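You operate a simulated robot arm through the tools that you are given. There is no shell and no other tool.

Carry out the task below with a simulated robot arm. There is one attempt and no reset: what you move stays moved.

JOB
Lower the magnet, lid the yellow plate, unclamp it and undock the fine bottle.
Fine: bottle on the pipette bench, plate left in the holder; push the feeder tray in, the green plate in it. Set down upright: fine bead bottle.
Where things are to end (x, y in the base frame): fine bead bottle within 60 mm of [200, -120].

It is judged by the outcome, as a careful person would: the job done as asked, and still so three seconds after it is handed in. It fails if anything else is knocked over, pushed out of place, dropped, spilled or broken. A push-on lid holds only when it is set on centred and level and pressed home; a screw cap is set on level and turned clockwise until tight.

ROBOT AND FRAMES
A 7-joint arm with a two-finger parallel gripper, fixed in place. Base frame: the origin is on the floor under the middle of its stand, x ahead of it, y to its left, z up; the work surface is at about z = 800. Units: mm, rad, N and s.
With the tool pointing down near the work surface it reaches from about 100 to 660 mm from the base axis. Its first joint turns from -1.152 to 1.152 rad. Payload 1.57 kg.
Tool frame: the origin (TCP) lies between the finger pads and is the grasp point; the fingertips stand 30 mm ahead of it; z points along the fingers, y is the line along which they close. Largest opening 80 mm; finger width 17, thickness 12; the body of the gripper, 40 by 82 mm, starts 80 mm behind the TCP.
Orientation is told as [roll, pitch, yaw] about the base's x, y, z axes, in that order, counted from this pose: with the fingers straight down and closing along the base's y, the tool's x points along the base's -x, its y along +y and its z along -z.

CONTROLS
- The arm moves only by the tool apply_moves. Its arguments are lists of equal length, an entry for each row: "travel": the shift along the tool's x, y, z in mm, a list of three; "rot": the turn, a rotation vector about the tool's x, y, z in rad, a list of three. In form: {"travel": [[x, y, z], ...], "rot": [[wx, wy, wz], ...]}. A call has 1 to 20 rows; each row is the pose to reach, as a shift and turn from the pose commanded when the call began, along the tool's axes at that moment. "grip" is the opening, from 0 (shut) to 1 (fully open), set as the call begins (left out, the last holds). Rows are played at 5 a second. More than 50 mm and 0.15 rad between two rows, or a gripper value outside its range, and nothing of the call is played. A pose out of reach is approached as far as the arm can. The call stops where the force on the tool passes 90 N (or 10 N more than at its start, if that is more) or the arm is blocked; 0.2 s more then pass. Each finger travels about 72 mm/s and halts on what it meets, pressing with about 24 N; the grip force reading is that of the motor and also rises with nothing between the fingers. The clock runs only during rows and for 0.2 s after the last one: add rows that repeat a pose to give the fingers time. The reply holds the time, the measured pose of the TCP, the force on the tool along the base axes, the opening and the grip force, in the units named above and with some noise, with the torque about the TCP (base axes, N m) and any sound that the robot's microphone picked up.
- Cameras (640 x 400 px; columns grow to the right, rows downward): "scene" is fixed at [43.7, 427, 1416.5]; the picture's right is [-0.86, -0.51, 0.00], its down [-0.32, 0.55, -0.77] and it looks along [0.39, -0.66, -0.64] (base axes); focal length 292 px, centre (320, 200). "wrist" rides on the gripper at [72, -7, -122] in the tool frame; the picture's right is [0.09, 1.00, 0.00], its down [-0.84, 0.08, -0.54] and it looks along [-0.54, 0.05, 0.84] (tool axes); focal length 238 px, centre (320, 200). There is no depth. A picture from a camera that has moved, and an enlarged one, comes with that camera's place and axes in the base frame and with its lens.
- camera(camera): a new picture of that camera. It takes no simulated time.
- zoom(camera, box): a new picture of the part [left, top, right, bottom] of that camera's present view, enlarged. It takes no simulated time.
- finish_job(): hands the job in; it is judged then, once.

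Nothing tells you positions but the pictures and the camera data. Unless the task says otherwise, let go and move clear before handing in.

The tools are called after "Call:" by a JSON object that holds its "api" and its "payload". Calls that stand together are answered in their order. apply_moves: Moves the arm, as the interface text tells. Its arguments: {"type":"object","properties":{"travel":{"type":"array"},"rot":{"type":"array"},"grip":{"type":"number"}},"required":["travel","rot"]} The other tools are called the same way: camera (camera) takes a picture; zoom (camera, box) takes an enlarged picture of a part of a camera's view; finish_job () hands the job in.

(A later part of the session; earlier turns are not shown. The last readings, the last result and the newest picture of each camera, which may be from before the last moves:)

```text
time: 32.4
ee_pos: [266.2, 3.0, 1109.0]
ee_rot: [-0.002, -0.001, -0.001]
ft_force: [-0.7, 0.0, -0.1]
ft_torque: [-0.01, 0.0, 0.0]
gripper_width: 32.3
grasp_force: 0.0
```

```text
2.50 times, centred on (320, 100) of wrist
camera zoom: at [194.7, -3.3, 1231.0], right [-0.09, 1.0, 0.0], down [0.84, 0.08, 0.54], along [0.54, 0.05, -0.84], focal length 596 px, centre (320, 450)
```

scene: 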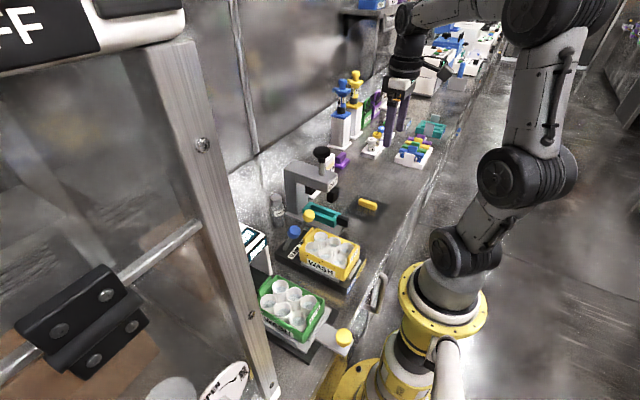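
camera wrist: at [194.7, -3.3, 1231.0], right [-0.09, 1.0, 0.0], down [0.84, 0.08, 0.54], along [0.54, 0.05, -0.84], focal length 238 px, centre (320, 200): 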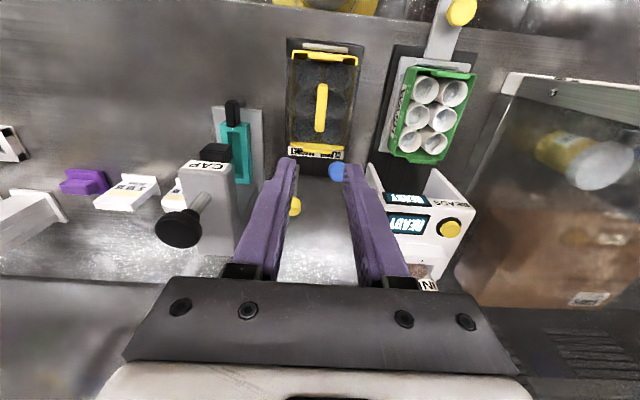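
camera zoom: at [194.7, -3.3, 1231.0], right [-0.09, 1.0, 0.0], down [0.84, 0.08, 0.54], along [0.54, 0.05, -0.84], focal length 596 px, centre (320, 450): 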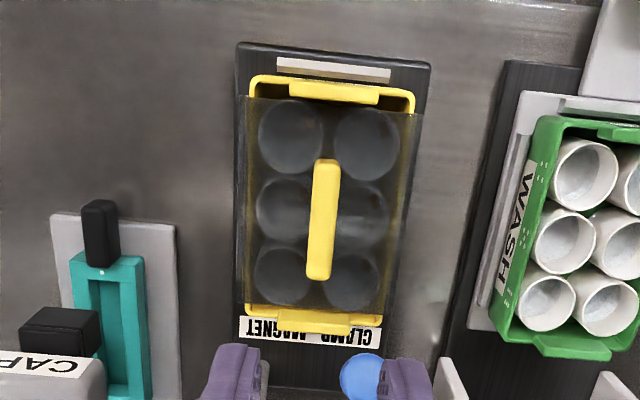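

Call:
{"api": "zoom", "payload": {"camera": "scene", "box": [300, 215, 360, 275]}}

Call:
{"api": "zoom", "payload": {"camera": "wrist", "box": [275, 40, 365, 110]}}

Call:
{"api": "zoom", "payload": {"camera": "wrist", "box": [275, 100, 365, 180]}}

```text
6.67 times, centred on (330, 245) of scene
camera zoom: at [43.7, 427.0, 1416.5], right [-0.86, -0.51, 0.0], down [-0.32, 0.55, -0.77], along [0.39, -0.66, -0.64], focal length 1946 px, centre (253, -100)
```

zoom: 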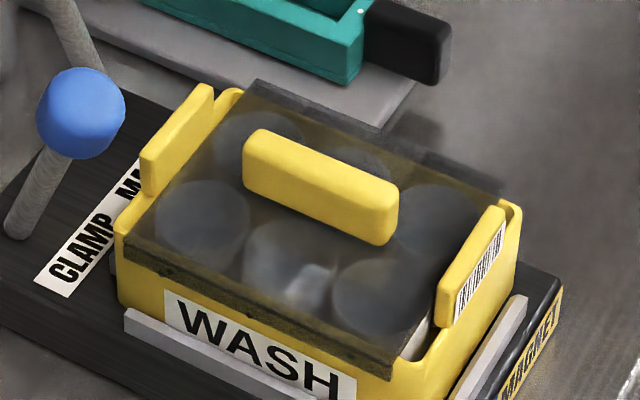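

```text
5.71 times, centred on (320, 75) of wrist
camera zoom: at [194.7, -3.3, 1231.0], right [-0.09, 1.0, 0.0], down [0.84, 0.08, 0.54], along [0.54, 0.05, -0.84], focal length 1362 px, centre (320, 914)
```

zoom: 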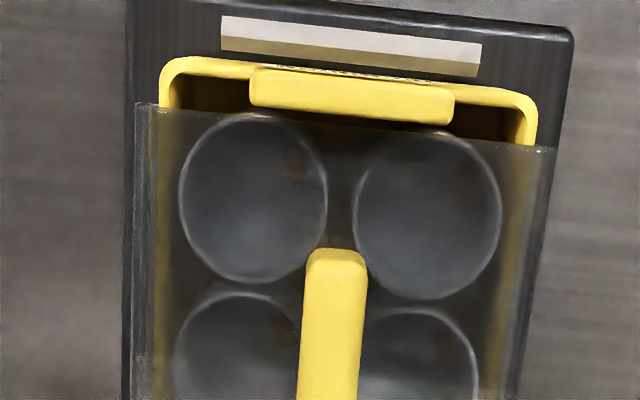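

```text
5.00 times, centred on (320, 140) of wrist
camera zoom: at [194.7, -3.3, 1231.0], right [-0.09, 1.0, 0.0], down [0.84, 0.08, 0.54], along [0.54, 0.05, -0.84], focal length 1192 px, centre (320, 500)
```

zoom: 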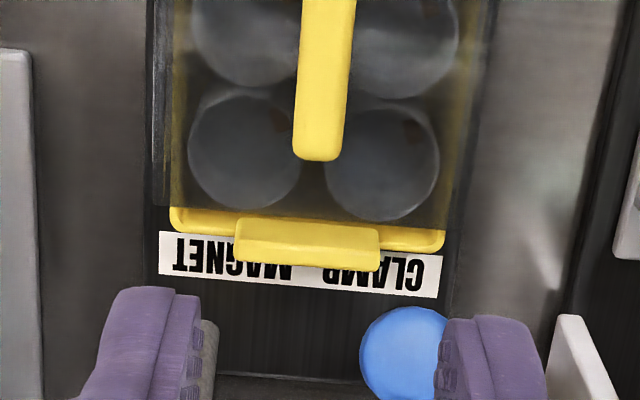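

The lid is seated level and centred between the tabs. Next is the clamp: I close the fingers and come down on the base side of the blue knob at about [346, 38, 911].

Call:
{"api": "apply_moves", "payload": {"travel": [[-17, 18, 0], [-34, 36.5, 0], [-36, 36.5, 45], [-38, 36.5, 90], [-38, 36.5, 135], [-38, 36.5, 165], [-38, 36.5, 180], [-38, 36.5, 180]], "rot": [[0, 0, 0], [0, 0, 0], [0, 0, 0], [0, 0, 0], [0, 0, 0], [0, 0, 0], [0, 0, 0], [0, 0, 0]], "grip": 0}}

Call:
{"api": "camera", "payload": {"camera": "wrist"}}

Call:
{"api": "zoom", "payload": {"camera": "scene", "box": [260, 180, 370, 290]}}

```text
time: 34.2
ee_pos: [306.4, 41.5, 928.7]
ee_rot: [-0.001, -0.001, 0.001]
ft_force: [-0.1, 1.1, 0.8]
ft_torque: [0.02, -0.01, 0.0]
gripper_width: 0.0
grasp_force: 21.6
```

```text
taken
camera wrist: at [234.1, 33.5, 1050.0], right [-0.09, 1.0, 0.0], down [0.84, 0.08, 0.54], along [0.54, 0.05, -0.84], focal length 238 px, centre (320, 200)
```

wrist: 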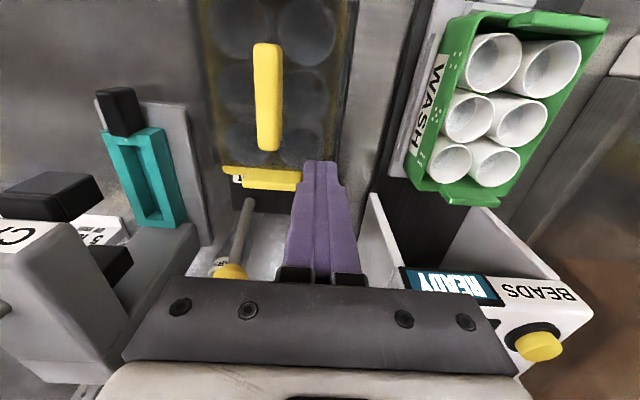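

```text
3.64 times, centred on (315, 235) of scene
camera zoom: at [43.7, 427.0, 1416.5], right [-0.86, -0.51, 0.0], down [-0.32, 0.55, -0.77], along [0.39, -0.66, -0.64], focal length 1061 px, centre (338, 73)
```

zoom: 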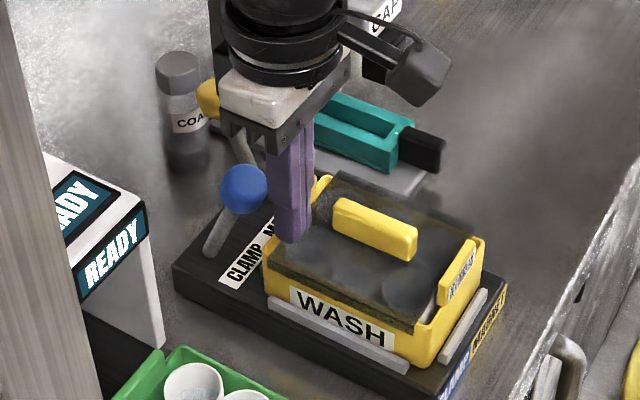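

Call:
{"api": "apply_moves", "payload": {"travel": [[-8, 0, 0], [-16, 0, 0], [-24, 0, 0], [-32, 0, 0], [-40, 0, 0], [-48, 0, 0], [-56, 0, 0], [-60, 0, 0], [-60, 0, 0]], "rot": [[0, 0, 0], [0, 0, 0], [0, 0, 0], [0, 0, 0], [0, 0, 0], [0, 0, 0], [0, 0, 0], [0, 0, 0], [0, 0, 0]]}}

Call:
{"api": "camera", "payload": {"camera": "wrist"}}

Call:
{"api": "zoom", "payload": {"camera": "scene", "box": [260, 180, 370, 290]}}

```text
time: 36.2
ee_pos: [365.8, 38.7, 929.3]
ee_rot: [0.0, 0.0, 0.0]
ft_force: [1.0, -0.6, 0.3]
ft_torque: [0.0, -0.03, -0.03]
gripper_width: 0.0
grasp_force: 21.0
```

```text
taken
camera wrist: at [294.3, 32.8, 1050.7], right [-0.09, 1.0, 0.0], down [0.84, 0.08, 0.54], along [0.54, 0.05, -0.84], focal length 238 px, centre (320, 200)
```

wrist: 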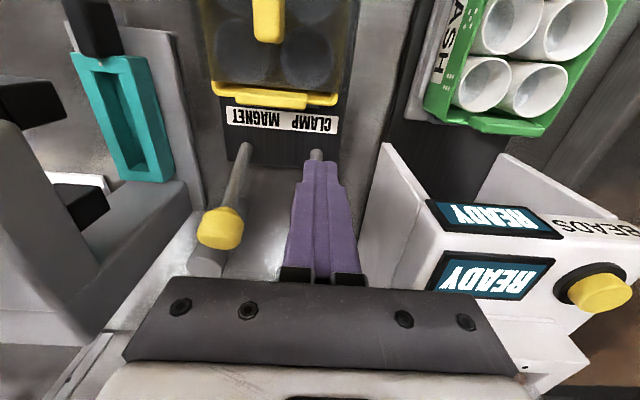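

```text
3.64 times, centred on (315, 235) of scene
camera zoom: at [43.7, 427.0, 1416.5], right [-0.86, -0.51, 0.0], down [-0.32, 0.55, -0.77], along [0.39, -0.66, -0.64], focal length 1061 px, centre (338, 73)
```

zoom: 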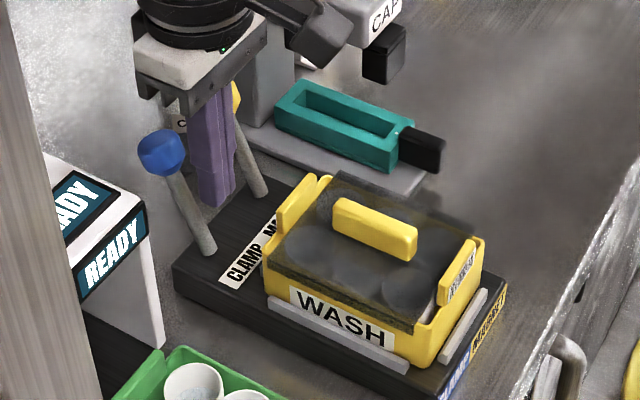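

Both levers are now over (magnet lowered, clamp released). I open the fingers, rise well clear, and move above the FINE bottle for a closer look at its dock.

Call:
{"api": "apply_moves", "payload": {"travel": [[8, 0, -20], [15, 0, -65], [15, 0, -110], [15, 0, -155], [15, 0, -200], [15, 0, -245], [-15, 35, -250], [-45, 70, -250], [-70, 100, -250], [-70, 100, -250]], "rot": [[0, 0, 0], [0, 0, 0], [0, 0, 0], [0, 0, 0], [0, 0, 0], [0, 0, 0], [0, 0, 0], [0, 0, 0], [0, 0, 0], [0, 0, 0]], "grip": 1}}

Call:
{"api": "camera", "payload": {"camera": "wrist"}}

Call:
{"api": "camera", "payload": {"camera": "scene"}}

Call:
{"api": "zoom", "payload": {"camera": "wrist", "box": [260, 80, 400, 240]}}

```text
time: 38.4
ee_pos: [437.7, 139.8, 1178.1]
ee_rot: [-0.001, -0.001, -0.002]
ft_force: [-0.5, 0.1, 0.8]
ft_torque: [0.02, -0.01, 0.0]
gripper_width: 80.2
grasp_force: 0.0
```

```text
taken
camera wrist: at [364.8, 134.3, 1300.2], right [-0.09, 1.0, 0.0], down [0.84, 0.08, 0.54], along [0.54, 0.05, -0.84], focal length 238 px, centre (320, 200)
```

wrist: 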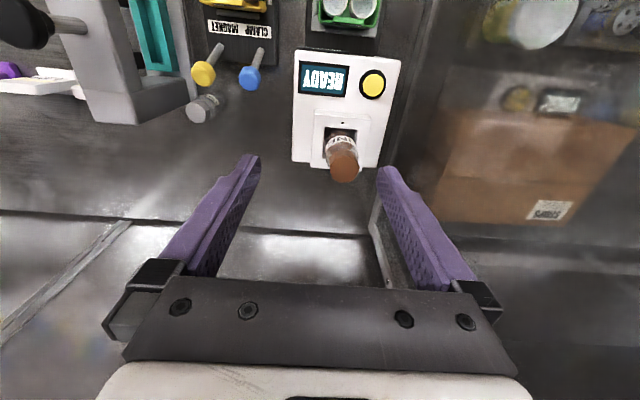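

```text
taken
```

scene: 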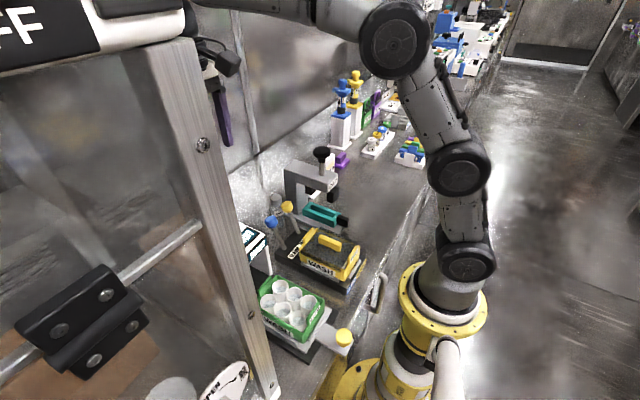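

```text
2.50 times, centred on (330, 160) of wrist
camera zoom: at [364.8, 134.3, 1300.2], right [-0.09, 1.0, 0.0], down [0.84, 0.08, 0.54], along [0.54, 0.05, -0.84], focal length 596 px, centre (295, 300)
```

zoom: 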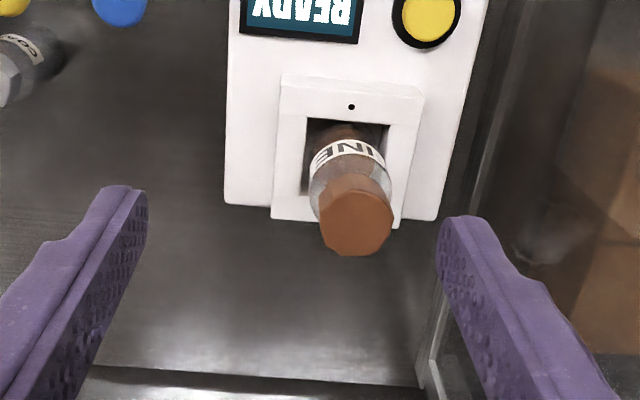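

Call:
{"api": "zoom", "payload": {"camera": "wrist", "box": [300, 95, 380, 195]}}

```text
4.00 times, centred on (340, 145) of wrist
camera zoom: at [364.8, 134.3, 1300.2], right [-0.09, 1.0, 0.0], down [0.84, 0.08, 0.54], along [0.54, 0.05, -0.84], focal length 953 px, centre (240, 420)
```

zoom: 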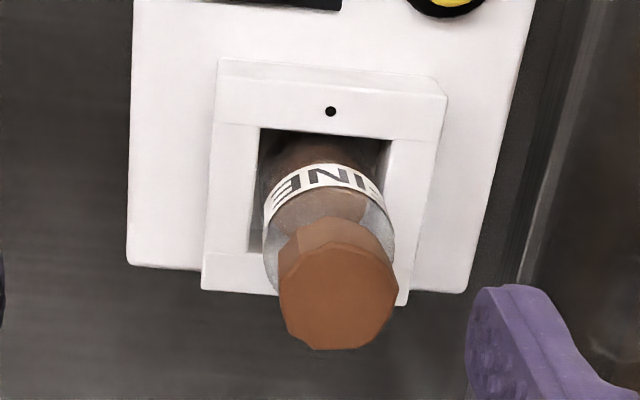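

Call:
{"api": "apply_moves", "payload": {"travel": [[-20, 15, 0], [-40, 31, 0], [-40, 31, 20], [-40, 31, 20]], "rot": [[0, 0, 0], [0, 0, 0], [0, 0, 0], [0, 0, 0]]}}

Call:
{"api": "camera", "payload": {"camera": "wrist"}}

Call:
{"api": "zoom", "payload": {"camera": "wrist", "box": [240, 80, 400, 240]}}

```text
time: 39.4
ee_pos: [477.4, 174.3, 1158.0]
ee_rot: [0.0, -0.001, 0.001]
ft_force: [0.1, 0.4, -0.7]
ft_torque: [-0.02, -0.01, 0.0]
gripper_width: 80.3
grasp_force: 0.1
```

```text
taken
camera wrist: at [405.0, 167.6, 1280.2], right [-0.09, 1.0, 0.0], down [0.84, 0.08, 0.54], along [0.54, 0.05, -0.84], focal length 238 px, centre (320, 200)
```

wrist: 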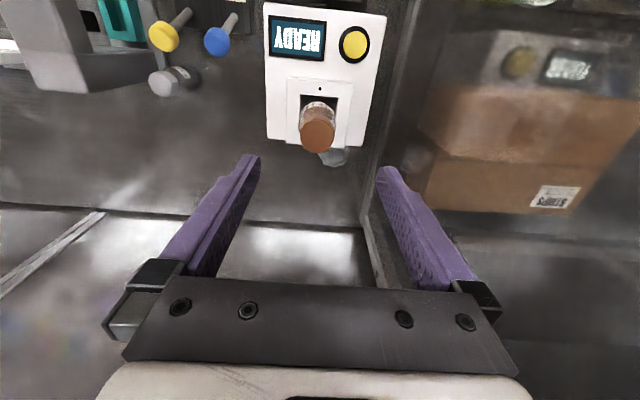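

```text
2.50 times, centred on (320, 160) of wrist
camera zoom: at [405.0, 167.6, 1280.2], right [-0.09, 1.0, 0.0], down [0.84, 0.08, 0.54], along [0.54, 0.05, -0.84], focal length 596 px, centre (320, 300)
```

zoom: 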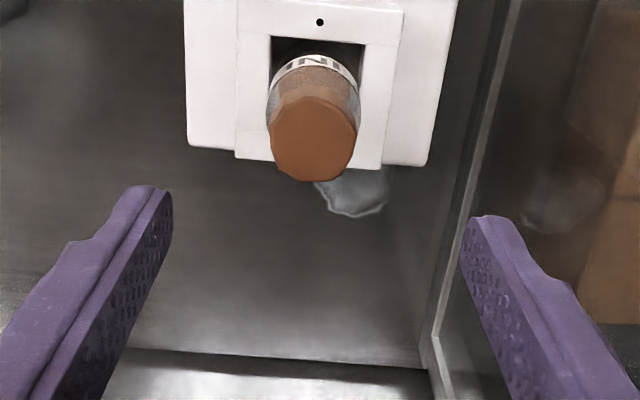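

The bottle's cap top is at about [476.7, 171.7, 1061]. I shift 3 mm in −y and descend with open fingers around the bottle.

Call:
{"api": "apply_moves", "payload": {"travel": [[0, -3, 10], [0, -3, 45], [0, -3, 80], [0, -3, 105], [0, -3, 120], [0, -3, 120]], "rot": [[0, 0, 0], [0, 0, 0], [0, 0, 0], [0, 0, 0], [0, 0, 0], [0, 0, 0]]}}

Call:
{"api": "camera", "payload": {"camera": "wrist"}}

Call:
{"api": "zoom", "payload": {"camera": "wrist", "box": [200, 60, 440, 280]}}

```text
time: 40.8
ee_pos: [476.8, 170.7, 1036.2]
ee_rot: [0.0, 0.0, 0.001]
ft_force: [-0.1, 0.8, -0.4]
ft_torque: [0.0, 0.01, 0.03]
gripper_width: 80.0
grasp_force: 0.0
```

```text
taken
camera wrist: at [404.9, 163.6, 1159.2], right [-0.09, 1.0, 0.0], down [0.84, 0.08, 0.54], along [0.54, 0.05, -0.84], focal length 238 px, centre (320, 200)
```

wrist: 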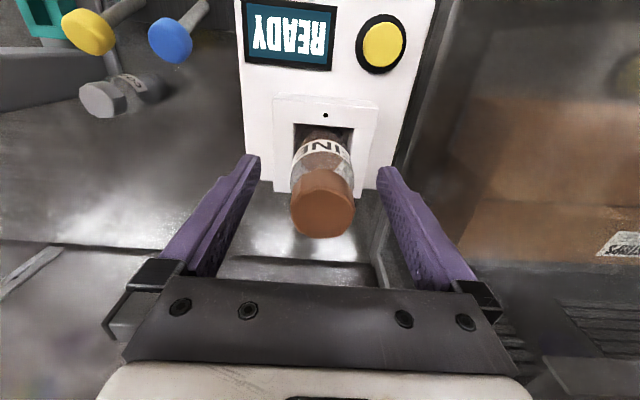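

```text
1.82 times, centred on (320, 170) of wrist
camera zoom: at [404.9, 163.6, 1159.2], right [-0.09, 1.0, 0.0], down [0.84, 0.08, 0.54], along [0.54, 0.05, -0.84], focal length 433 px, centre (320, 254)
```

zoom: 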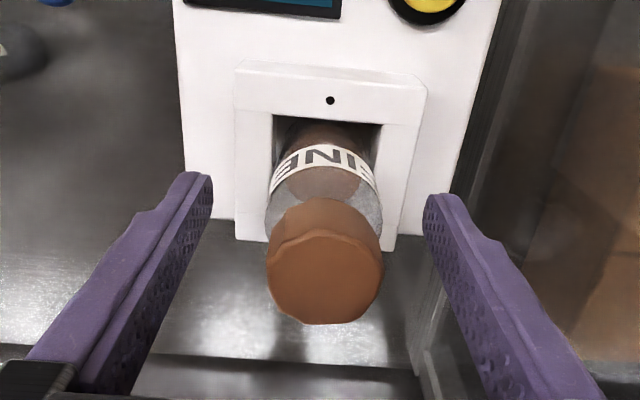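

Call:
{"api": "apply_moves", "payload": {"travel": [[0, 0, 6], [0, 0, 11], [0, 0, 11]], "rot": [[0, 0, 0], [0, 0, 0], [0, 0, 0]]}}

Call:
{"api": "apply_moves", "payload": {"travel": [[0, 0, 0], [0, 0, 0], [0, 0, 0], [0, 0, 0], [0, 0, 0]], "rot": [[0, 0, 0], [0, 0, 0], [0, 0, 0], [0, 0, 0], [0, 0, 0]], "grip": 0}}

Call:
{"api": "camera", "payload": {"camera": "wrist"}}

Call:
{"api": "zoom", "payload": {"camera": "wrist", "box": [200, 60, 440, 280]}}

```text
time: 41.6
ee_pos: [476.5, 169.7, 1027.8]
ee_rot: [0.0, 0.0, 0.0]
ft_force: [-0.1, 0.4, 0.1]
ft_torque: [-0.01, -0.02, 0.03]
gripper_width: 80.1
grasp_force: 0.0
```

```text
time: 42.8
ee_pos: [476.5, 170.5, 1027.6]
ee_rot: [-0.001, 0.0, 0.0]
ft_force: [-0.5, 0.6, 0.2]
ft_torque: [0.07, 0.0, 0.01]
gripper_width: 38.6
grasp_force: 23.8
```

```text
taken
camera wrist: at [405.1, 162.7, 1149.5], right [-0.09, 1.0, 0.0], down [0.84, 0.08, 0.54], along [0.54, 0.05, -0.84], focal length 238 px, centre (320, 200)
```

wrist: 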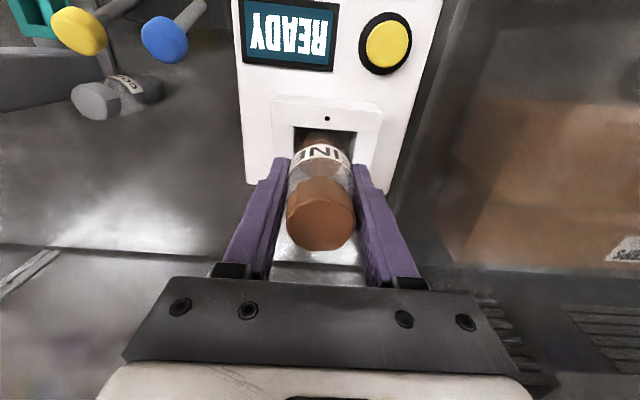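

```text
1.82 times, centred on (320, 170) of wrist
camera zoom: at [405.1, 162.7, 1149.5], right [-0.09, 1.0, 0.0], down [0.84, 0.08, 0.54], along [0.54, 0.05, -0.84], focal length 433 px, centre (320, 254)
```

zoom: 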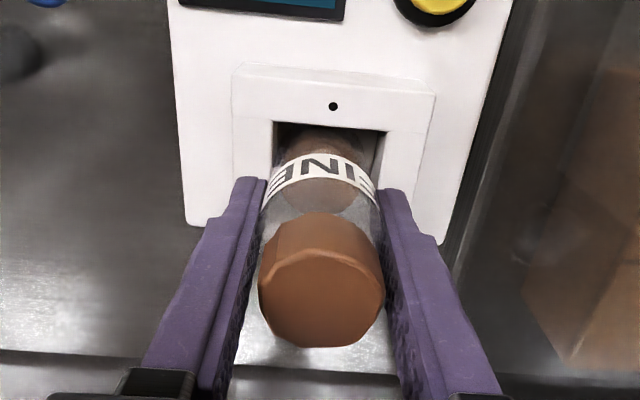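

The fingers hold the bottle body at 38.6 mm. I lift it straight up, slowly at first, watching the force for any latch.

Call:
{"api": "apply_moves", "payload": {"travel": [[0, 0, -3], [0, 0, -6], [0, 0, -10], [0, 0, -15], [0, 0, -15]], "rot": [[0, 0, 0], [0, 0, 0], [0, 0, 0], [0, 0, 0], [0, 0, 0]]}}

Call:
{"api": "camera", "payload": {"camera": "wrist"}}

```text
time: 44.0
ee_pos: [475.9, 169.6, 1041.0]
ee_rot: [0.003, 0.001, 0.002]
ft_force: [0.7, 13.0, -4.8]
ft_torque: [0.79, -0.01, -0.01]
gripper_width: 39.0
grasp_force: 24.1
```

```text
taken
camera wrist: at [404.5, 161.9, 1163.2], right [-0.09, 1.0, 0.0], down [0.84, 0.08, 0.54], along [0.54, 0.05, -0.84], focal length 238 px, centre (320, 200)
```

wrist: 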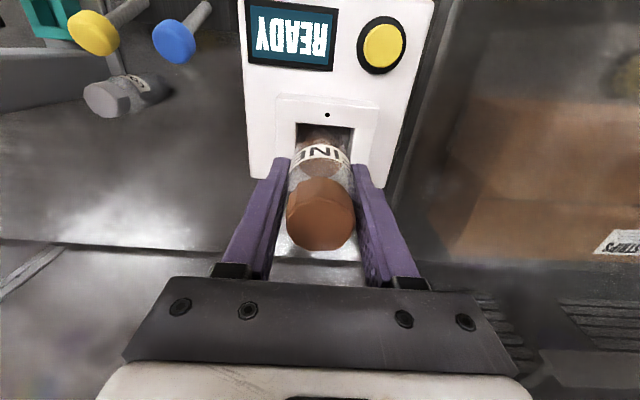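

The bottle is rising with the gripper, but there is some side force in y, so I shift 2 mm in +y and continue up.

Call:
{"api": "apply_moves", "payload": {"travel": [[0, 1, 0], [0, 2, -1], [0, 2, -1]], "rot": [[0, 0, 0], [0, 0, 0], [0, 0, 0]]}}

```text
time: 44.8
ee_pos: [476.5, 169.3, 1043.2]
ee_rot: [-0.001, -0.002, 0.0]
ft_force: [-2.0, 7.7, -2.3]
ft_torque: [0.5, 0.12, -0.09]
gripper_width: 38.9
grasp_force: 23.6
```

Call:
{"api": "apply_moves", "payload": {"travel": [[0, 1.2, -1], [0, 1.5, -6], [0, 1.5, -12], [0, 1.5, -18], [0, 1.5, -18]], "rot": [[0, 0, 0], [0, 0, 0], [0, 0, 0], [0, 0, 0], [0, 0, 0]]}}

Call:
{"api": "camera", "payload": {"camera": "wrist"}}

```text
time: 46.0
ee_pos: [476.4, 170.4, 1061.3]
ee_rot: [0.001, -0.001, -0.001]
ft_force: [0.6, 0.7, -0.5]
ft_torque: [0.01, -0.04, 0.02]
gripper_width: 38.5
grasp_force: 24.5
```

```text
taken
camera wrist: at [404.5, 163.8, 1182.3], right [-0.09, 1.0, 0.0], down [0.84, 0.08, 0.54], along [0.54, 0.05, -0.84], focal length 238 px, centre (320, 200)
```

wrist: 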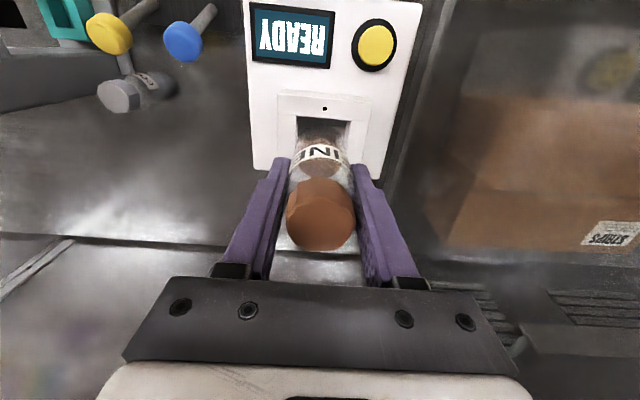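

The side force is gone. I continue lifting until the bottle is fully clear of the socket.

Call:
{"api": "apply_moves", "payload": {"travel": [[0, 0, -10], [0, 0, -25], [0, 0, -45], [0, 0, -70], [0, 0, -100], [0, 0, -115], [0, 0, -115]], "rot": [[0, 0, 0], [0, 0, 0], [0, 0, 0], [0, 0, 0], [0, 0, 0], [0, 0, 0], [0, 0, 0]]}}

Call:
{"api": "camera", "payload": {"camera": "wrist"}}

Call:
{"api": "camera", "payload": {"camera": "scene"}}

Call:
{"api": "zoom", "payload": {"camera": "wrist", "box": [240, 80, 400, 260]}}

```text
time: 47.6
ee_pos: [476.7, 171.6, 1175.7]
ee_rot: [0.0, 0.0, 0.001]
ft_force: [0.6, -1.0, -0.1]
ft_torque: [-0.02, -0.01, -0.03]
gripper_width: 38.8
grasp_force: 23.7
```

```text
taken
camera wrist: at [406.0, 164.5, 1297.5], right [-0.09, 1.0, 0.0], down [0.84, 0.08, 0.54], along [0.54, 0.05, -0.84], focal length 238 px, centre (320, 200)
```

wrist: 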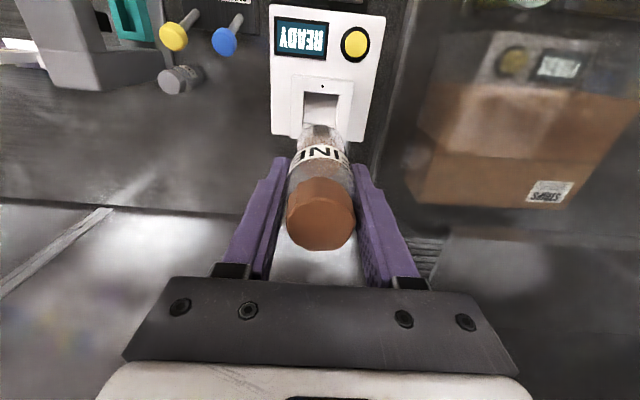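

```text
taken
```

scene: 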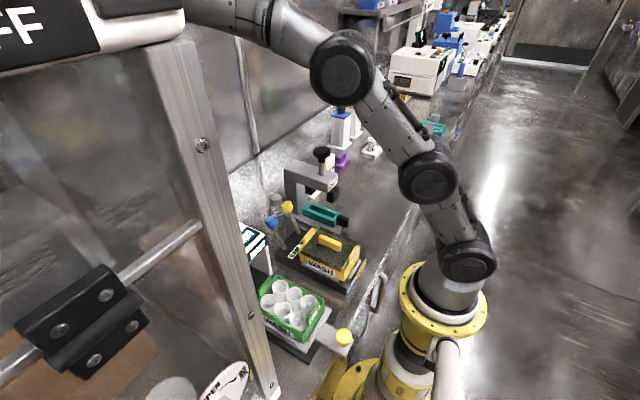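

```text
2.22 times, centred on (320, 170) of wrist
camera zoom: at [406.0, 164.5, 1297.5], right [-0.09, 1.0, 0.0], down [0.84, 0.08, 0.54], along [0.54, 0.05, -0.84], focal length 530 px, centre (320, 267)
```

zoom: 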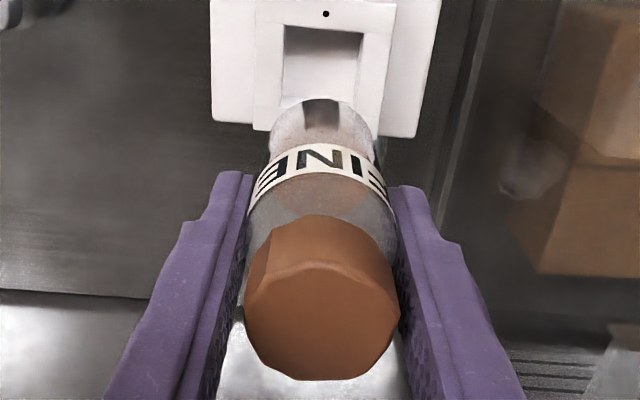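

The FINE bottle is out of its dock and held upright, bottom about 70 mm below the grasp point. I carry it at this height over to above [200, -120].

Call:
{"api": "apply_moves", "payload": {"travel": [[15, -15, 0], [37, -39, 0], [60, -63, 0], [83, -87, 0], [106, -111, 0], [129, -135, 0], [152, -159, 0], [175, -183, 0], [198, -207, 0], [221, -231, 0], [244, -255, 0], [264, -277, 0], [277, -291, 0], [277, -291, 0]], "rot": [[0, 0, 0], [0, 0, 0], [0, 0, 0], [0, 0, 0], [0, 0, 0], [0, 0, 0], [0, 0, 0], [0, 0, 0], [0, 0, 0], [0, 0, 0], [0, 0, 0], [0, 0, 0], [0, 0, 0], [0, 0, 0]]}}

Call:
{"api": "camera", "payload": {"camera": "wrist"}}

Call:
{"api": "camera", "payload": {"camera": "scene"}}

```text
time: 50.6
ee_pos: [199.8, -120.4, 1178.4]
ee_rot: [0.001, 0.0, 0.0]
ft_force: [0.2, 0.2, -1.2]
ft_torque: [0.02, 0.02, -0.01]
gripper_width: 38.5
grasp_force: 24.0
```

```text
taken
camera wrist: at [127.9, -127.7, 1300.1], right [-0.09, 1.0, 0.0], down [0.84, 0.08, 0.54], along [0.54, 0.05, -0.84], focal length 238 px, centre (320, 200)
```

wrist: 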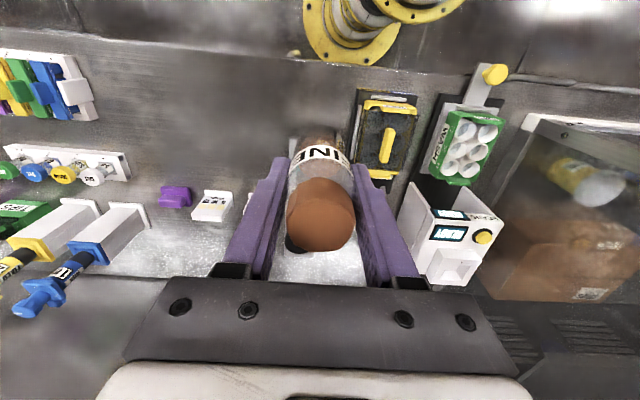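

```text
taken
```

scene: 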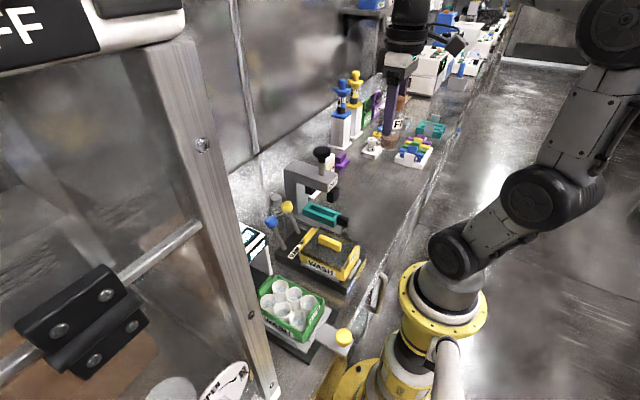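

The bottle is above [200, -120] with clear bench below. I lower it most of the way, then check before contact.

Call:
{"api": "apply_moves", "payload": {"travel": [[0, 0, 20], [0, 0, 55], [0, 0, 90], [0, 0, 125], [0, 0, 160], [0, 0, 195], [0, 0, 230], [0, 0, 260], [0, 0, 280], [0, 0, 280]], "rot": [[0, 0, 0], [0, 0, 0], [0, 0, 0], [0, 0, 0], [0, 0, 0], [0, 0, 0], [0, 0, 0], [0, 0, 0], [0, 0, 0], [0, 0, 0]]}}

Call:
{"api": "camera", "payload": {"camera": "wrist"}}

Call:
{"api": "zoom", "payload": {"camera": "scene", "box": [320, 130, 440, 250]}}

```text
time: 52.8
ee_pos: [197.5, -121.0, 894.0]
ee_rot: [0.001, 0.001, 0.0]
ft_force: [0.7, -0.6, -1.2]
ft_torque: [-0.02, 0.0, -0.02]
gripper_width: 38.9
grasp_force: 23.9
```

```text
taken
camera wrist: at [127.3, -127.8, 1016.4], right [-0.09, 1.0, 0.0], down [0.84, 0.08, 0.54], along [0.54, 0.05, -0.84], focal length 238 px, centre (320, 200)
```

wrist: 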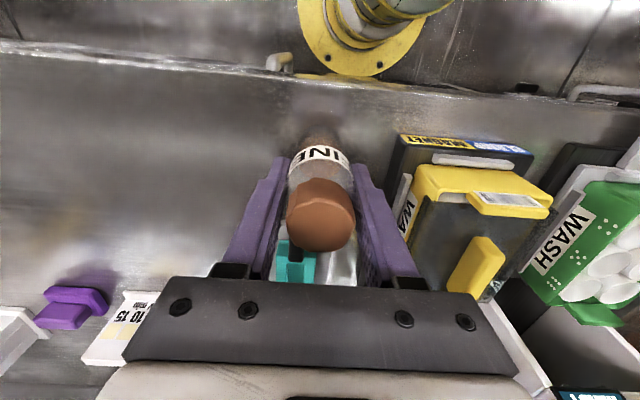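

```text
3.33 times, centred on (380, 190) of scene
camera zoom: at [43.7, 426.9, 1416.5], right [-0.86, -0.51, 0.0], down [-0.32, 0.55, -0.77], along [0.39, -0.66, -0.64], focal length 973 px, centre (120, 233)
```

zoom: 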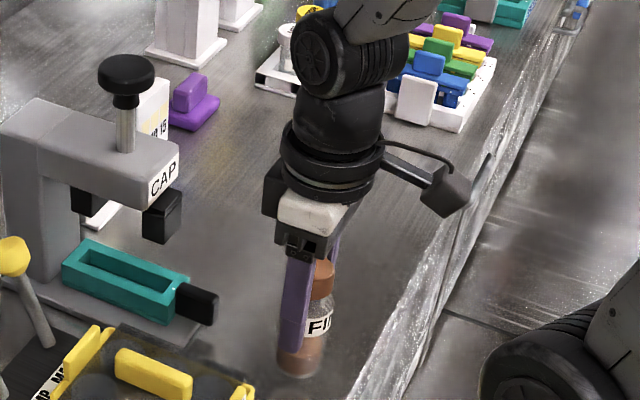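

Call:
{"api": "apply_moves", "payload": {"travel": [[0, 0, 5], [0, 0, 10], [0, 0, 15], [0, 0, 18], [0, 0, 18]], "rot": [[0, 0, 0], [0, 0, 0], [0, 0, 0], [0, 0, 0], [0, 0, 0]]}}

Call:
{"api": "zoom", "payload": {"camera": "scene", "box": [350, 190, 410, 250]}}

```text
time: 54.0
ee_pos: [199.3, -119.1, 877.7]
ee_rot: [-0.001, 0.001, -0.001]
ft_force: [0.4, -0.3, -1.9]
ft_torque: [0.03, -0.01, 0.01]
gripper_width: 38.5
grasp_force: 23.9
```

```text
6.67 times, centred on (380, 220) of scene
camera zoom: at [43.7, 427.0, 1416.5], right [-0.86, -0.51, 0.0], down [-0.32, 0.55, -0.77], along [0.39, -0.66, -0.64], focal length 1946 px, centre (-80, 67)
```

zoom: 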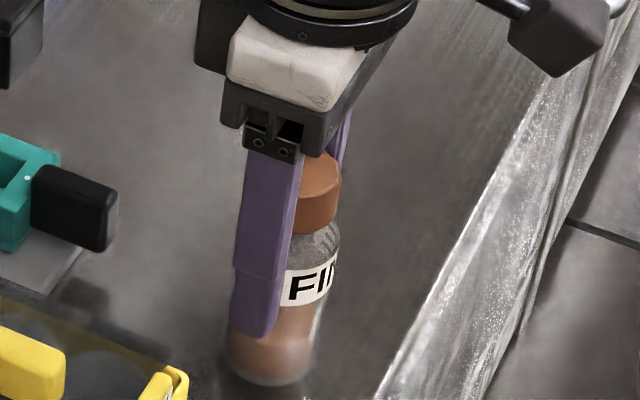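

Call:
{"api": "apply_moves", "payload": {"travel": [[0, 0, 1.5], [0, 0, 3], [0, 0, 3]], "rot": [[0, 0, 0], [0, 0, 0], [0, 0, 0]]}}

```text
time: 54.8
ee_pos: [200.2, -118.4, 875.9]
ee_rot: [-0.001, 0.0, 0.0]
ft_force: [-0.1, -0.3, -0.9]
ft_torque: [0.02, 0.01, -0.03]
gripper_width: 38.7
grasp_force: 24.4
```

Call:
{"api": "apply_moves", "payload": {"travel": [[0, 0, 1.5], [0, 0, 3], [0, 0, 3]], "rot": [[0, 0, 0], [0, 0, 0], [0, 0, 0]]}}

```text
time: 55.6
ee_pos: [200.1, -118.8, 871.9]
ee_rot: [-0.001, 0.001, -0.001]
ft_force: [-0.1, 0.1, -1.8]
ft_torque: [0.02, 0.03, 0.0]
gripper_width: 38.7
grasp_force: 23.9
```

The bottle is not yet touching; I continue lowering in small steps.

Call:
{"api": "apply_moves", "payload": {"travel": [[0, 0, 1], [0, 0, 2], [0, 0, 2]], "rot": [[0, 0, 0], [0, 0, 0], [0, 0, 0]]}}

Call:
{"api": "zoom", "payload": {"camera": "scene", "box": [350, 190, 410, 250]}}

```text
time: 56.4
ee_pos: [198.9, -118.1, 870.3]
ee_rot: [0.0, 0.0, 0.0]
ft_force: [0.1, 0.1, -1.4]
ft_torque: [-0.02, 0.0, -0.01]
gripper_width: 38.4
grasp_force: 24.2
```

```text
6.67 times, centred on (380, 220) of scene
camera zoom: at [43.7, 427.0, 1416.5], right [-0.86, -0.51, 0.0], down [-0.32, 0.55, -0.77], along [0.39, -0.66, -0.64], focal length 1946 px, centre (-80, 67)
```

zoom: 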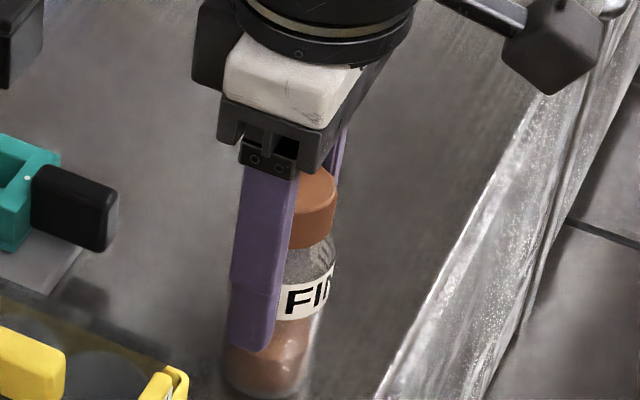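

Call:
{"api": "apply_moves", "payload": {"travel": [[0, 0, 1], [0, 0, 2], [0, 0, 2]], "rot": [[0, 0, 0], [0, 0, 0], [0, 0, 0]]}}

Call:
{"api": "apply_moves", "payload": {"travel": [[0, 0, 1], [0, 0, 2], [0, 0, 2]], "rot": [[0, 0, 0], [0, 0, 0], [0, 0, 0]]}}

Call:
{"api": "zoom", "payload": {"camera": "scene", "box": [350, 200, 410, 260]}}

```text
time: 57.2
ee_pos: [198.5, -119.0, 868.5]
ee_rot: [0.0, 0.0, 0.0]
ft_force: [0.2, 1.3, 7.8]
ft_torque: [0.14, -0.02, -0.03]
gripper_width: 38.7
grasp_force: 24.2
```

```text
time: 58.0
ee_pos: [199.5, -119.0, 867.0]
ee_rot: [-0.002, -0.004, -0.001]
ft_force: [-2.4, -4.7, 18.1]
ft_torque: [-0.24, 0.05, -0.03]
gripper_width: 39.0
grasp_force: 24.0
```

```text
6.67 times, centred on (380, 230) of scene
camera zoom: at [43.6, 426.9, 1416.5], right [-0.86, -0.51, 0.0], down [-0.32, 0.55, -0.77], along [0.39, -0.66, -0.64], focal length 1946 px, centre (-80, 0)
```

zoom: 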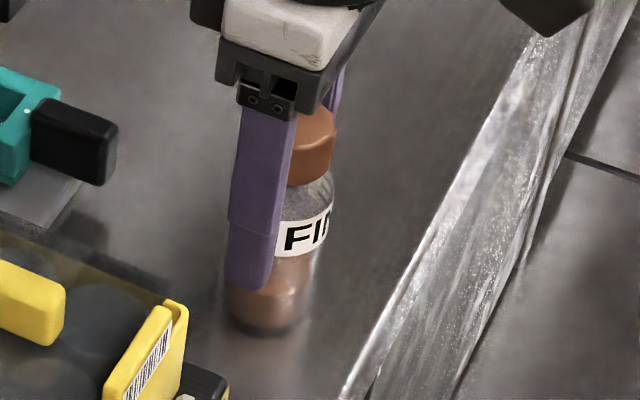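

The bottle is on the bench (contact force 18 N). I ease off slightly and open the fingers.

Call:
{"api": "apply_moves", "payload": {"travel": [[0, 0, -1], [0, 0, -1.5], [0, 0, -1.5]], "rot": [[0, 0, 0], [0, 0, 0], [0, 0, 0]]}}

Call:
{"api": "apply_moves", "payload": {"travel": [[0, 0, 0], [0, 0, 0], [0, 0, 0], [0, 0, 0]], "rot": [[0, 0, 0], [0, 0, 0], [0, 0, 0], [0, 0, 0]], "grip": 1}}

Call:
{"api": "camera", "payload": {"camera": "wrist"}}

Call:
{"api": "zoom", "payload": {"camera": "scene", "box": [340, 190, 420, 270]}}

```text
time: 58.8
ee_pos: [199.2, -117.8, 866.5]
ee_rot: [0.001, 0.0, -0.001]
ft_force: [2.0, 0.1, 6.3]
ft_torque: [0.0, -0.31, 0.0]
gripper_width: 38.9
grasp_force: 23.7
```

```text
time: 59.8
ee_pos: [200.1, -118.6, 866.5]
ee_rot: [0.001, -0.001, -0.001]
ft_force: [-0.3, -0.1, -0.2]
ft_torque: [-0.02, -0.01, 0.01]
gripper_width: 79.6
grasp_force: 0.1
```

```text
taken
camera wrist: at [127.9, -125.6, 988.9], right [-0.09, 1.0, 0.0], down [0.84, 0.08, 0.54], along [0.54, 0.05, -0.84], focal length 238 px, centre (320, 200)
```

wrist: 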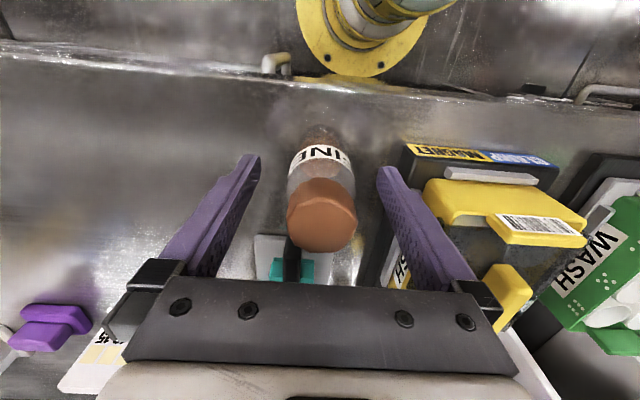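

```text
5.00 times, centred on (380, 230) of scene
camera zoom: at [43.7, 427.0, 1416.5], right [-0.86, -0.51, 0.0], down [-0.32, 0.55, -0.77], along [0.39, -0.66, -0.64], focal length 1459 px, centre (20, 50)
```

zoom: 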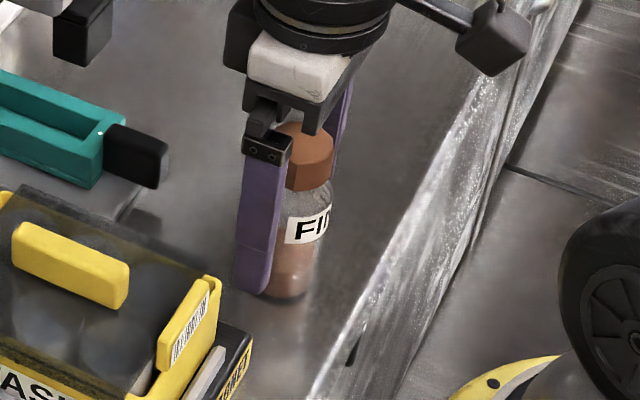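

The bottle stands upright near [200, -119]. I raise the open gripper straight up, clear of the bottle.

Call:
{"api": "apply_moves", "payload": {"travel": [[0, 0, -10], [0, 0, -40], [0, 0, -80], [0, 0, -125], [0, 0, -170], [0, 0, -215], [0, 0, -250], [0, 0, -250]], "rot": [[0, 0, 0], [0, 0, 0], [0, 0, 0], [0, 0, 0], [0, 0, 0], [0, 0, 0], [0, 0, 0], [0, 0, 0]]}}

Call:
{"api": "camera", "payload": {"camera": "wrist"}}

Call:
{"api": "camera", "payload": {"camera": "scene"}}

Call:
{"api": "zoom", "payload": {"camera": "wrist", "box": [420, 40, 560, 200]}}

```text
time: 61.6
ee_pos: [202.3, -117.3, 1114.6]
ee_rot: [0.001, 0.001, 0.0]
ft_force: [0.7, -0.9, 0.1]
ft_torque: [0.0, -0.02, -0.01]
gripper_width: 80.1
grasp_force: 0.0
```

```text
taken
camera wrist: at [130.6, -124.3, 1238.1], right [-0.09, 1.0, 0.0], down [0.84, 0.08, 0.54], along [0.54, 0.05, -0.84], focal length 238 px, centre (320, 200)
```

wrist: 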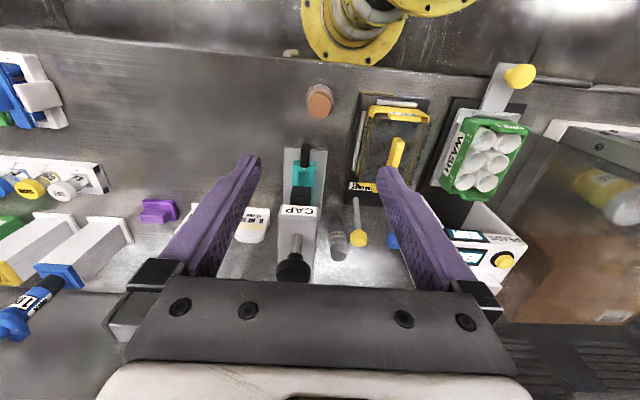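

```text
taken
```

scene: 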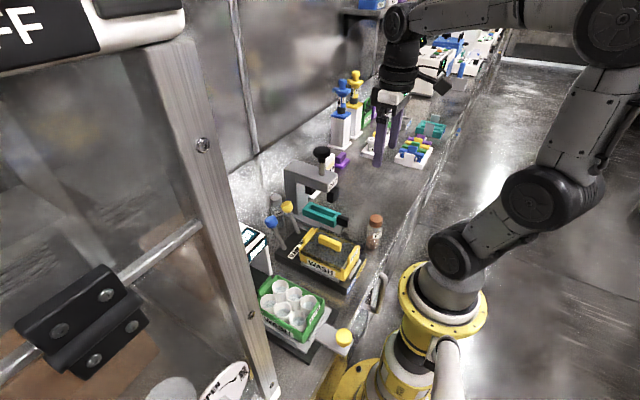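

```text
2.50 times, centred on (490, 120) of wrist
camera zoom: at [130.6, -124.3, 1238.1], right [-0.09, 1.0, 0.0], down [0.84, 0.08, 0.54], along [0.54, 0.05, -0.84], focal length 596 px, centre (-105, 400)
```

zoom: 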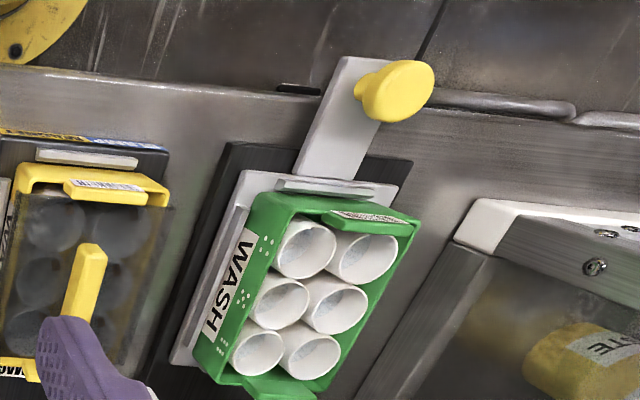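

The bottle is placed at about [200, -119]. Next is the feeder tray: its yellow knob is near [140, 178, 845]; I move above it for a closer look.

Call:
{"api": "apply_moves", "payload": {"travel": [[0, 40, 0], [0, 85, 0], [0, 130, 0], [0, 175, 0], [0, 220, 0], [0, 260, 15], [0, 292, 40], [0, 292, 40]], "rot": [[0, 0, 0], [0, 0, 0], [0, 0, 0], [0, 0, 0], [0, 0, 0], [0, 0, 0], [0, 0, 0], [0, 0, 0]]}}

Call:
{"api": "camera", "payload": {"camera": "wrist"}}

Call:
{"api": "zoom", "payload": {"camera": "wrist", "box": [260, 0, 400, 120]}}

Call:
{"api": "zoom", "payload": {"camera": "scene", "box": [290, 290, 390, 380]}}

Call:
{"api": "camera", "payload": {"camera": "scene"}}

```text
time: 63.4
ee_pos: [198.9, 173.1, 1075.7]
ee_rot: [0.001, 0.001, 0.001]
ft_force: [-0.5, 0.0, -0.5]
ft_torque: [0.01, 0.01, -0.03]
gripper_width: 80.1
grasp_force: 0.1
```

```text
taken
camera wrist: at [128.0, 166.1, 1198.0], right [-0.09, 1.0, 0.0], down [0.84, 0.08, 0.54], along [0.54, 0.05, -0.84], focal length 238 px, centre (320, 200)
```

wrist: 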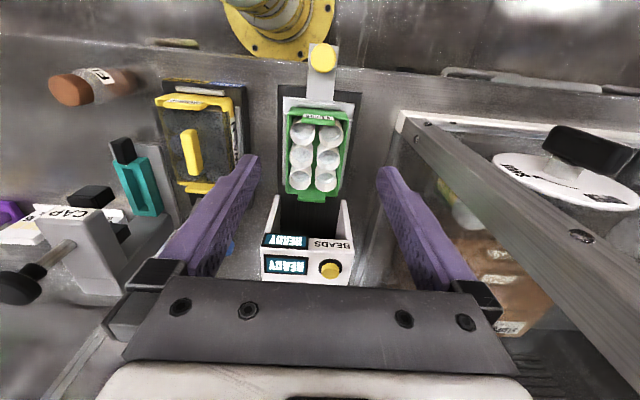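

```text
3.33 times, centred on (330, 60) of wrist
camera zoom: at [128.0, 166.1, 1198.0], right [-0.09, 1.0, 0.0], down [0.84, 0.08, 0.54], along [0.54, 0.05, -0.84], focal length 794 px, centre (287, 667)
```

zoom: 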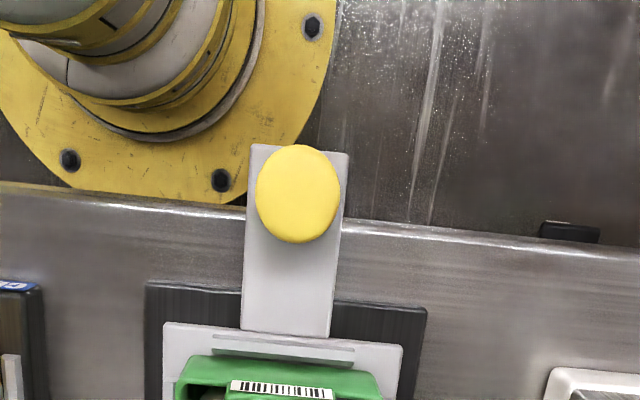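

```text
4.44 times, centred on (340, 335) of scene
camera zoom: at [43.7, 427.0, 1416.5], right [-0.86, -0.51, 0.0], down [-0.32, 0.55, -0.77], along [0.39, -0.66, -0.64], focal length 1297 px, centre (231, -400)
```

zoom: 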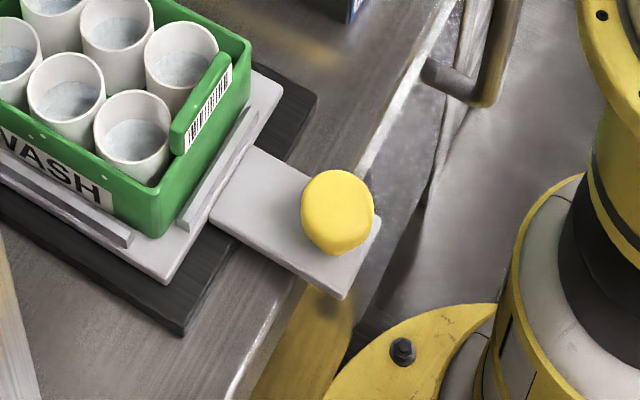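

```text
taken
```

scene: 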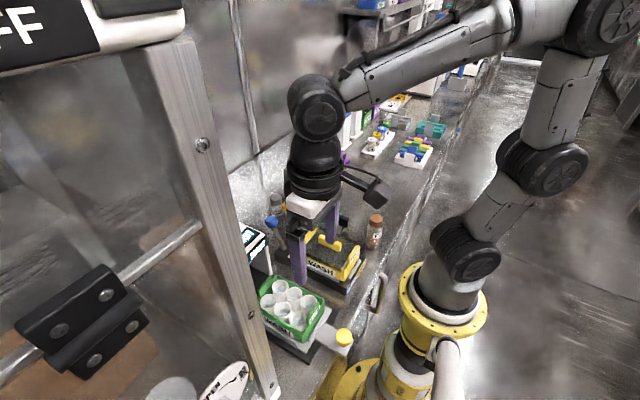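

The knob centre is about [141.5, 171.6, 838], about 33 mm across, on a tongue with its top near z 812. I come down around it with open fingers.

Call:
{"api": "apply_moves", "payload": {"travel": [[30, 0, 10], [58.5, -1.5, 30], [58.5, -1.5, 70], [58.5, -1.5, 110], [58.5, -1.5, 150], [58.5, -1.5, 180], [58.5, -1.5, 180]], "rot": [[0, 0, 0], [0, 0, 0], [0, 0, 0], [0, 0, 0], [0, 0, 0], [0, 0, 0], [0, 0, 0]]}}

Call:
{"api": "camera", "payload": {"camera": "wrist"}}

Call:
{"api": "zoom", "payload": {"camera": "scene", "box": [260, 230, 420, 390]}}

```text
time: 65.0
ee_pos: [143.9, 169.2, 897.0]
ee_rot: [0.0, -0.002, -0.001]
ft_force: [0.4, -0.5, -0.3]
ft_torque: [0.0, -0.01, 0.01]
gripper_width: 80.2
grasp_force: 0.0
```

```text
taken
camera wrist: at [71.4, 161.4, 1018.8], right [-0.09, 1.0, 0.0], down [0.84, 0.08, 0.54], along [0.54, 0.05, -0.84], focal length 238 px, centre (320, 200)
```

wrist: 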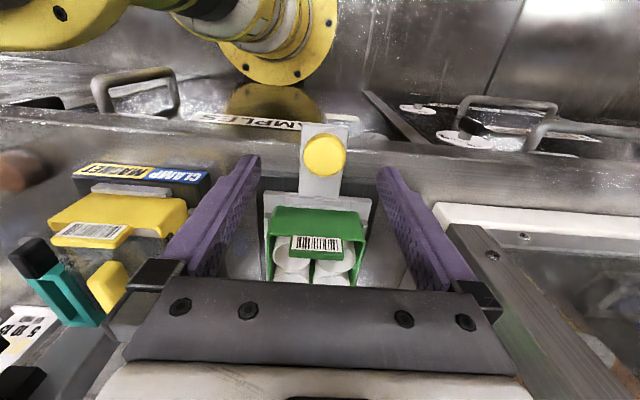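

```text
2.50 times, centred on (340, 310) of scene
camera zoom: at [43.7, 427.0, 1416.5], right [-0.86, -0.51, 0.0], down [-0.32, 0.55, -0.77], along [0.39, -0.66, -0.64], focal length 730 px, centre (270, -75)
```

zoom: 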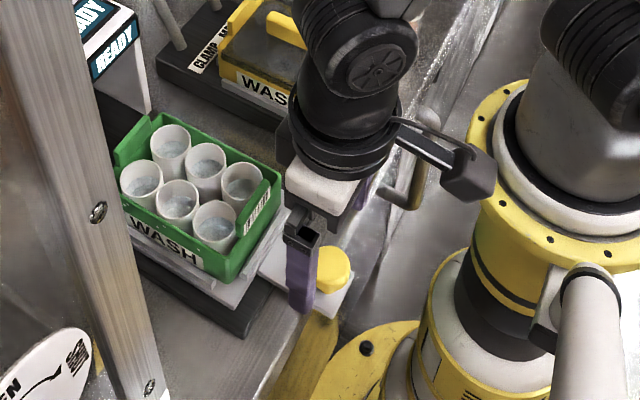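

Call:
{"api": "apply_moves", "payload": {"travel": [[0.5, 3.3, 5], [0.5, 3.3, 20], [0.5, 3.3, 35], [0.5, 3.3, 43], [0.5, 3.3, 43]], "rot": [[0, 0, 0], [0, 0, 0], [0, 0, 0], [0, 0, 0], [0, 0, 0]]}}

Call:
{"api": "camera", "payload": {"camera": "wrist"}}

Call:
{"api": "zoom", "payload": {"camera": "scene", "box": [290, 280, 390, 380]}}

```text
time: 66.2
ee_pos: [141.9, 173.3, 852.2]
ee_rot: [0.0, 0.0, 0.0]
ft_force: [-0.1, -0.2, -0.2]
ft_torque: [-0.01, -0.02, 0.03]
gripper_width: 80.1
grasp_force: 0.0
```

```text
taken
camera wrist: at [70.2, 165.6, 974.9], right [-0.09, 1.0, 0.0], down [0.84, 0.08, 0.54], along [0.54, 0.05, -0.84], focal length 238 px, centre (320, 200)
```

wrist: 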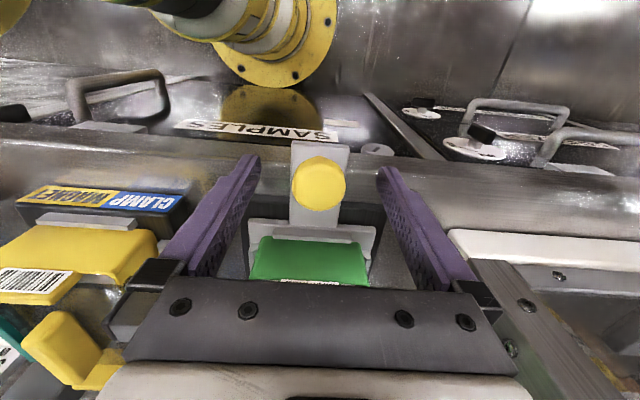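

```text
4.00 times, centred on (340, 330) of scene
camera zoom: at [43.7, 427.0, 1416.5], right [-0.86, -0.51, 0.0], down [-0.32, 0.55, -0.77], along [0.39, -0.66, -0.64], focal length 1168 px, centre (240, -320)
```

zoom: 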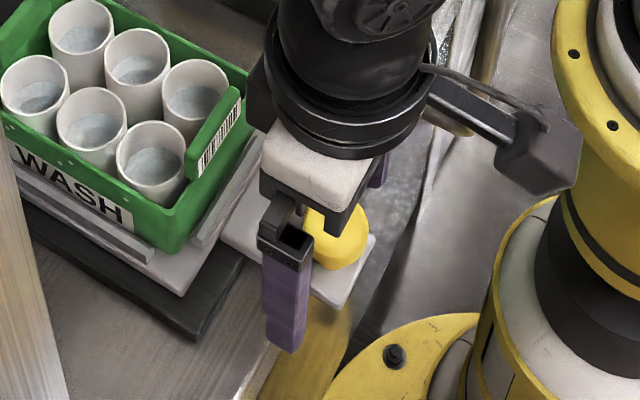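

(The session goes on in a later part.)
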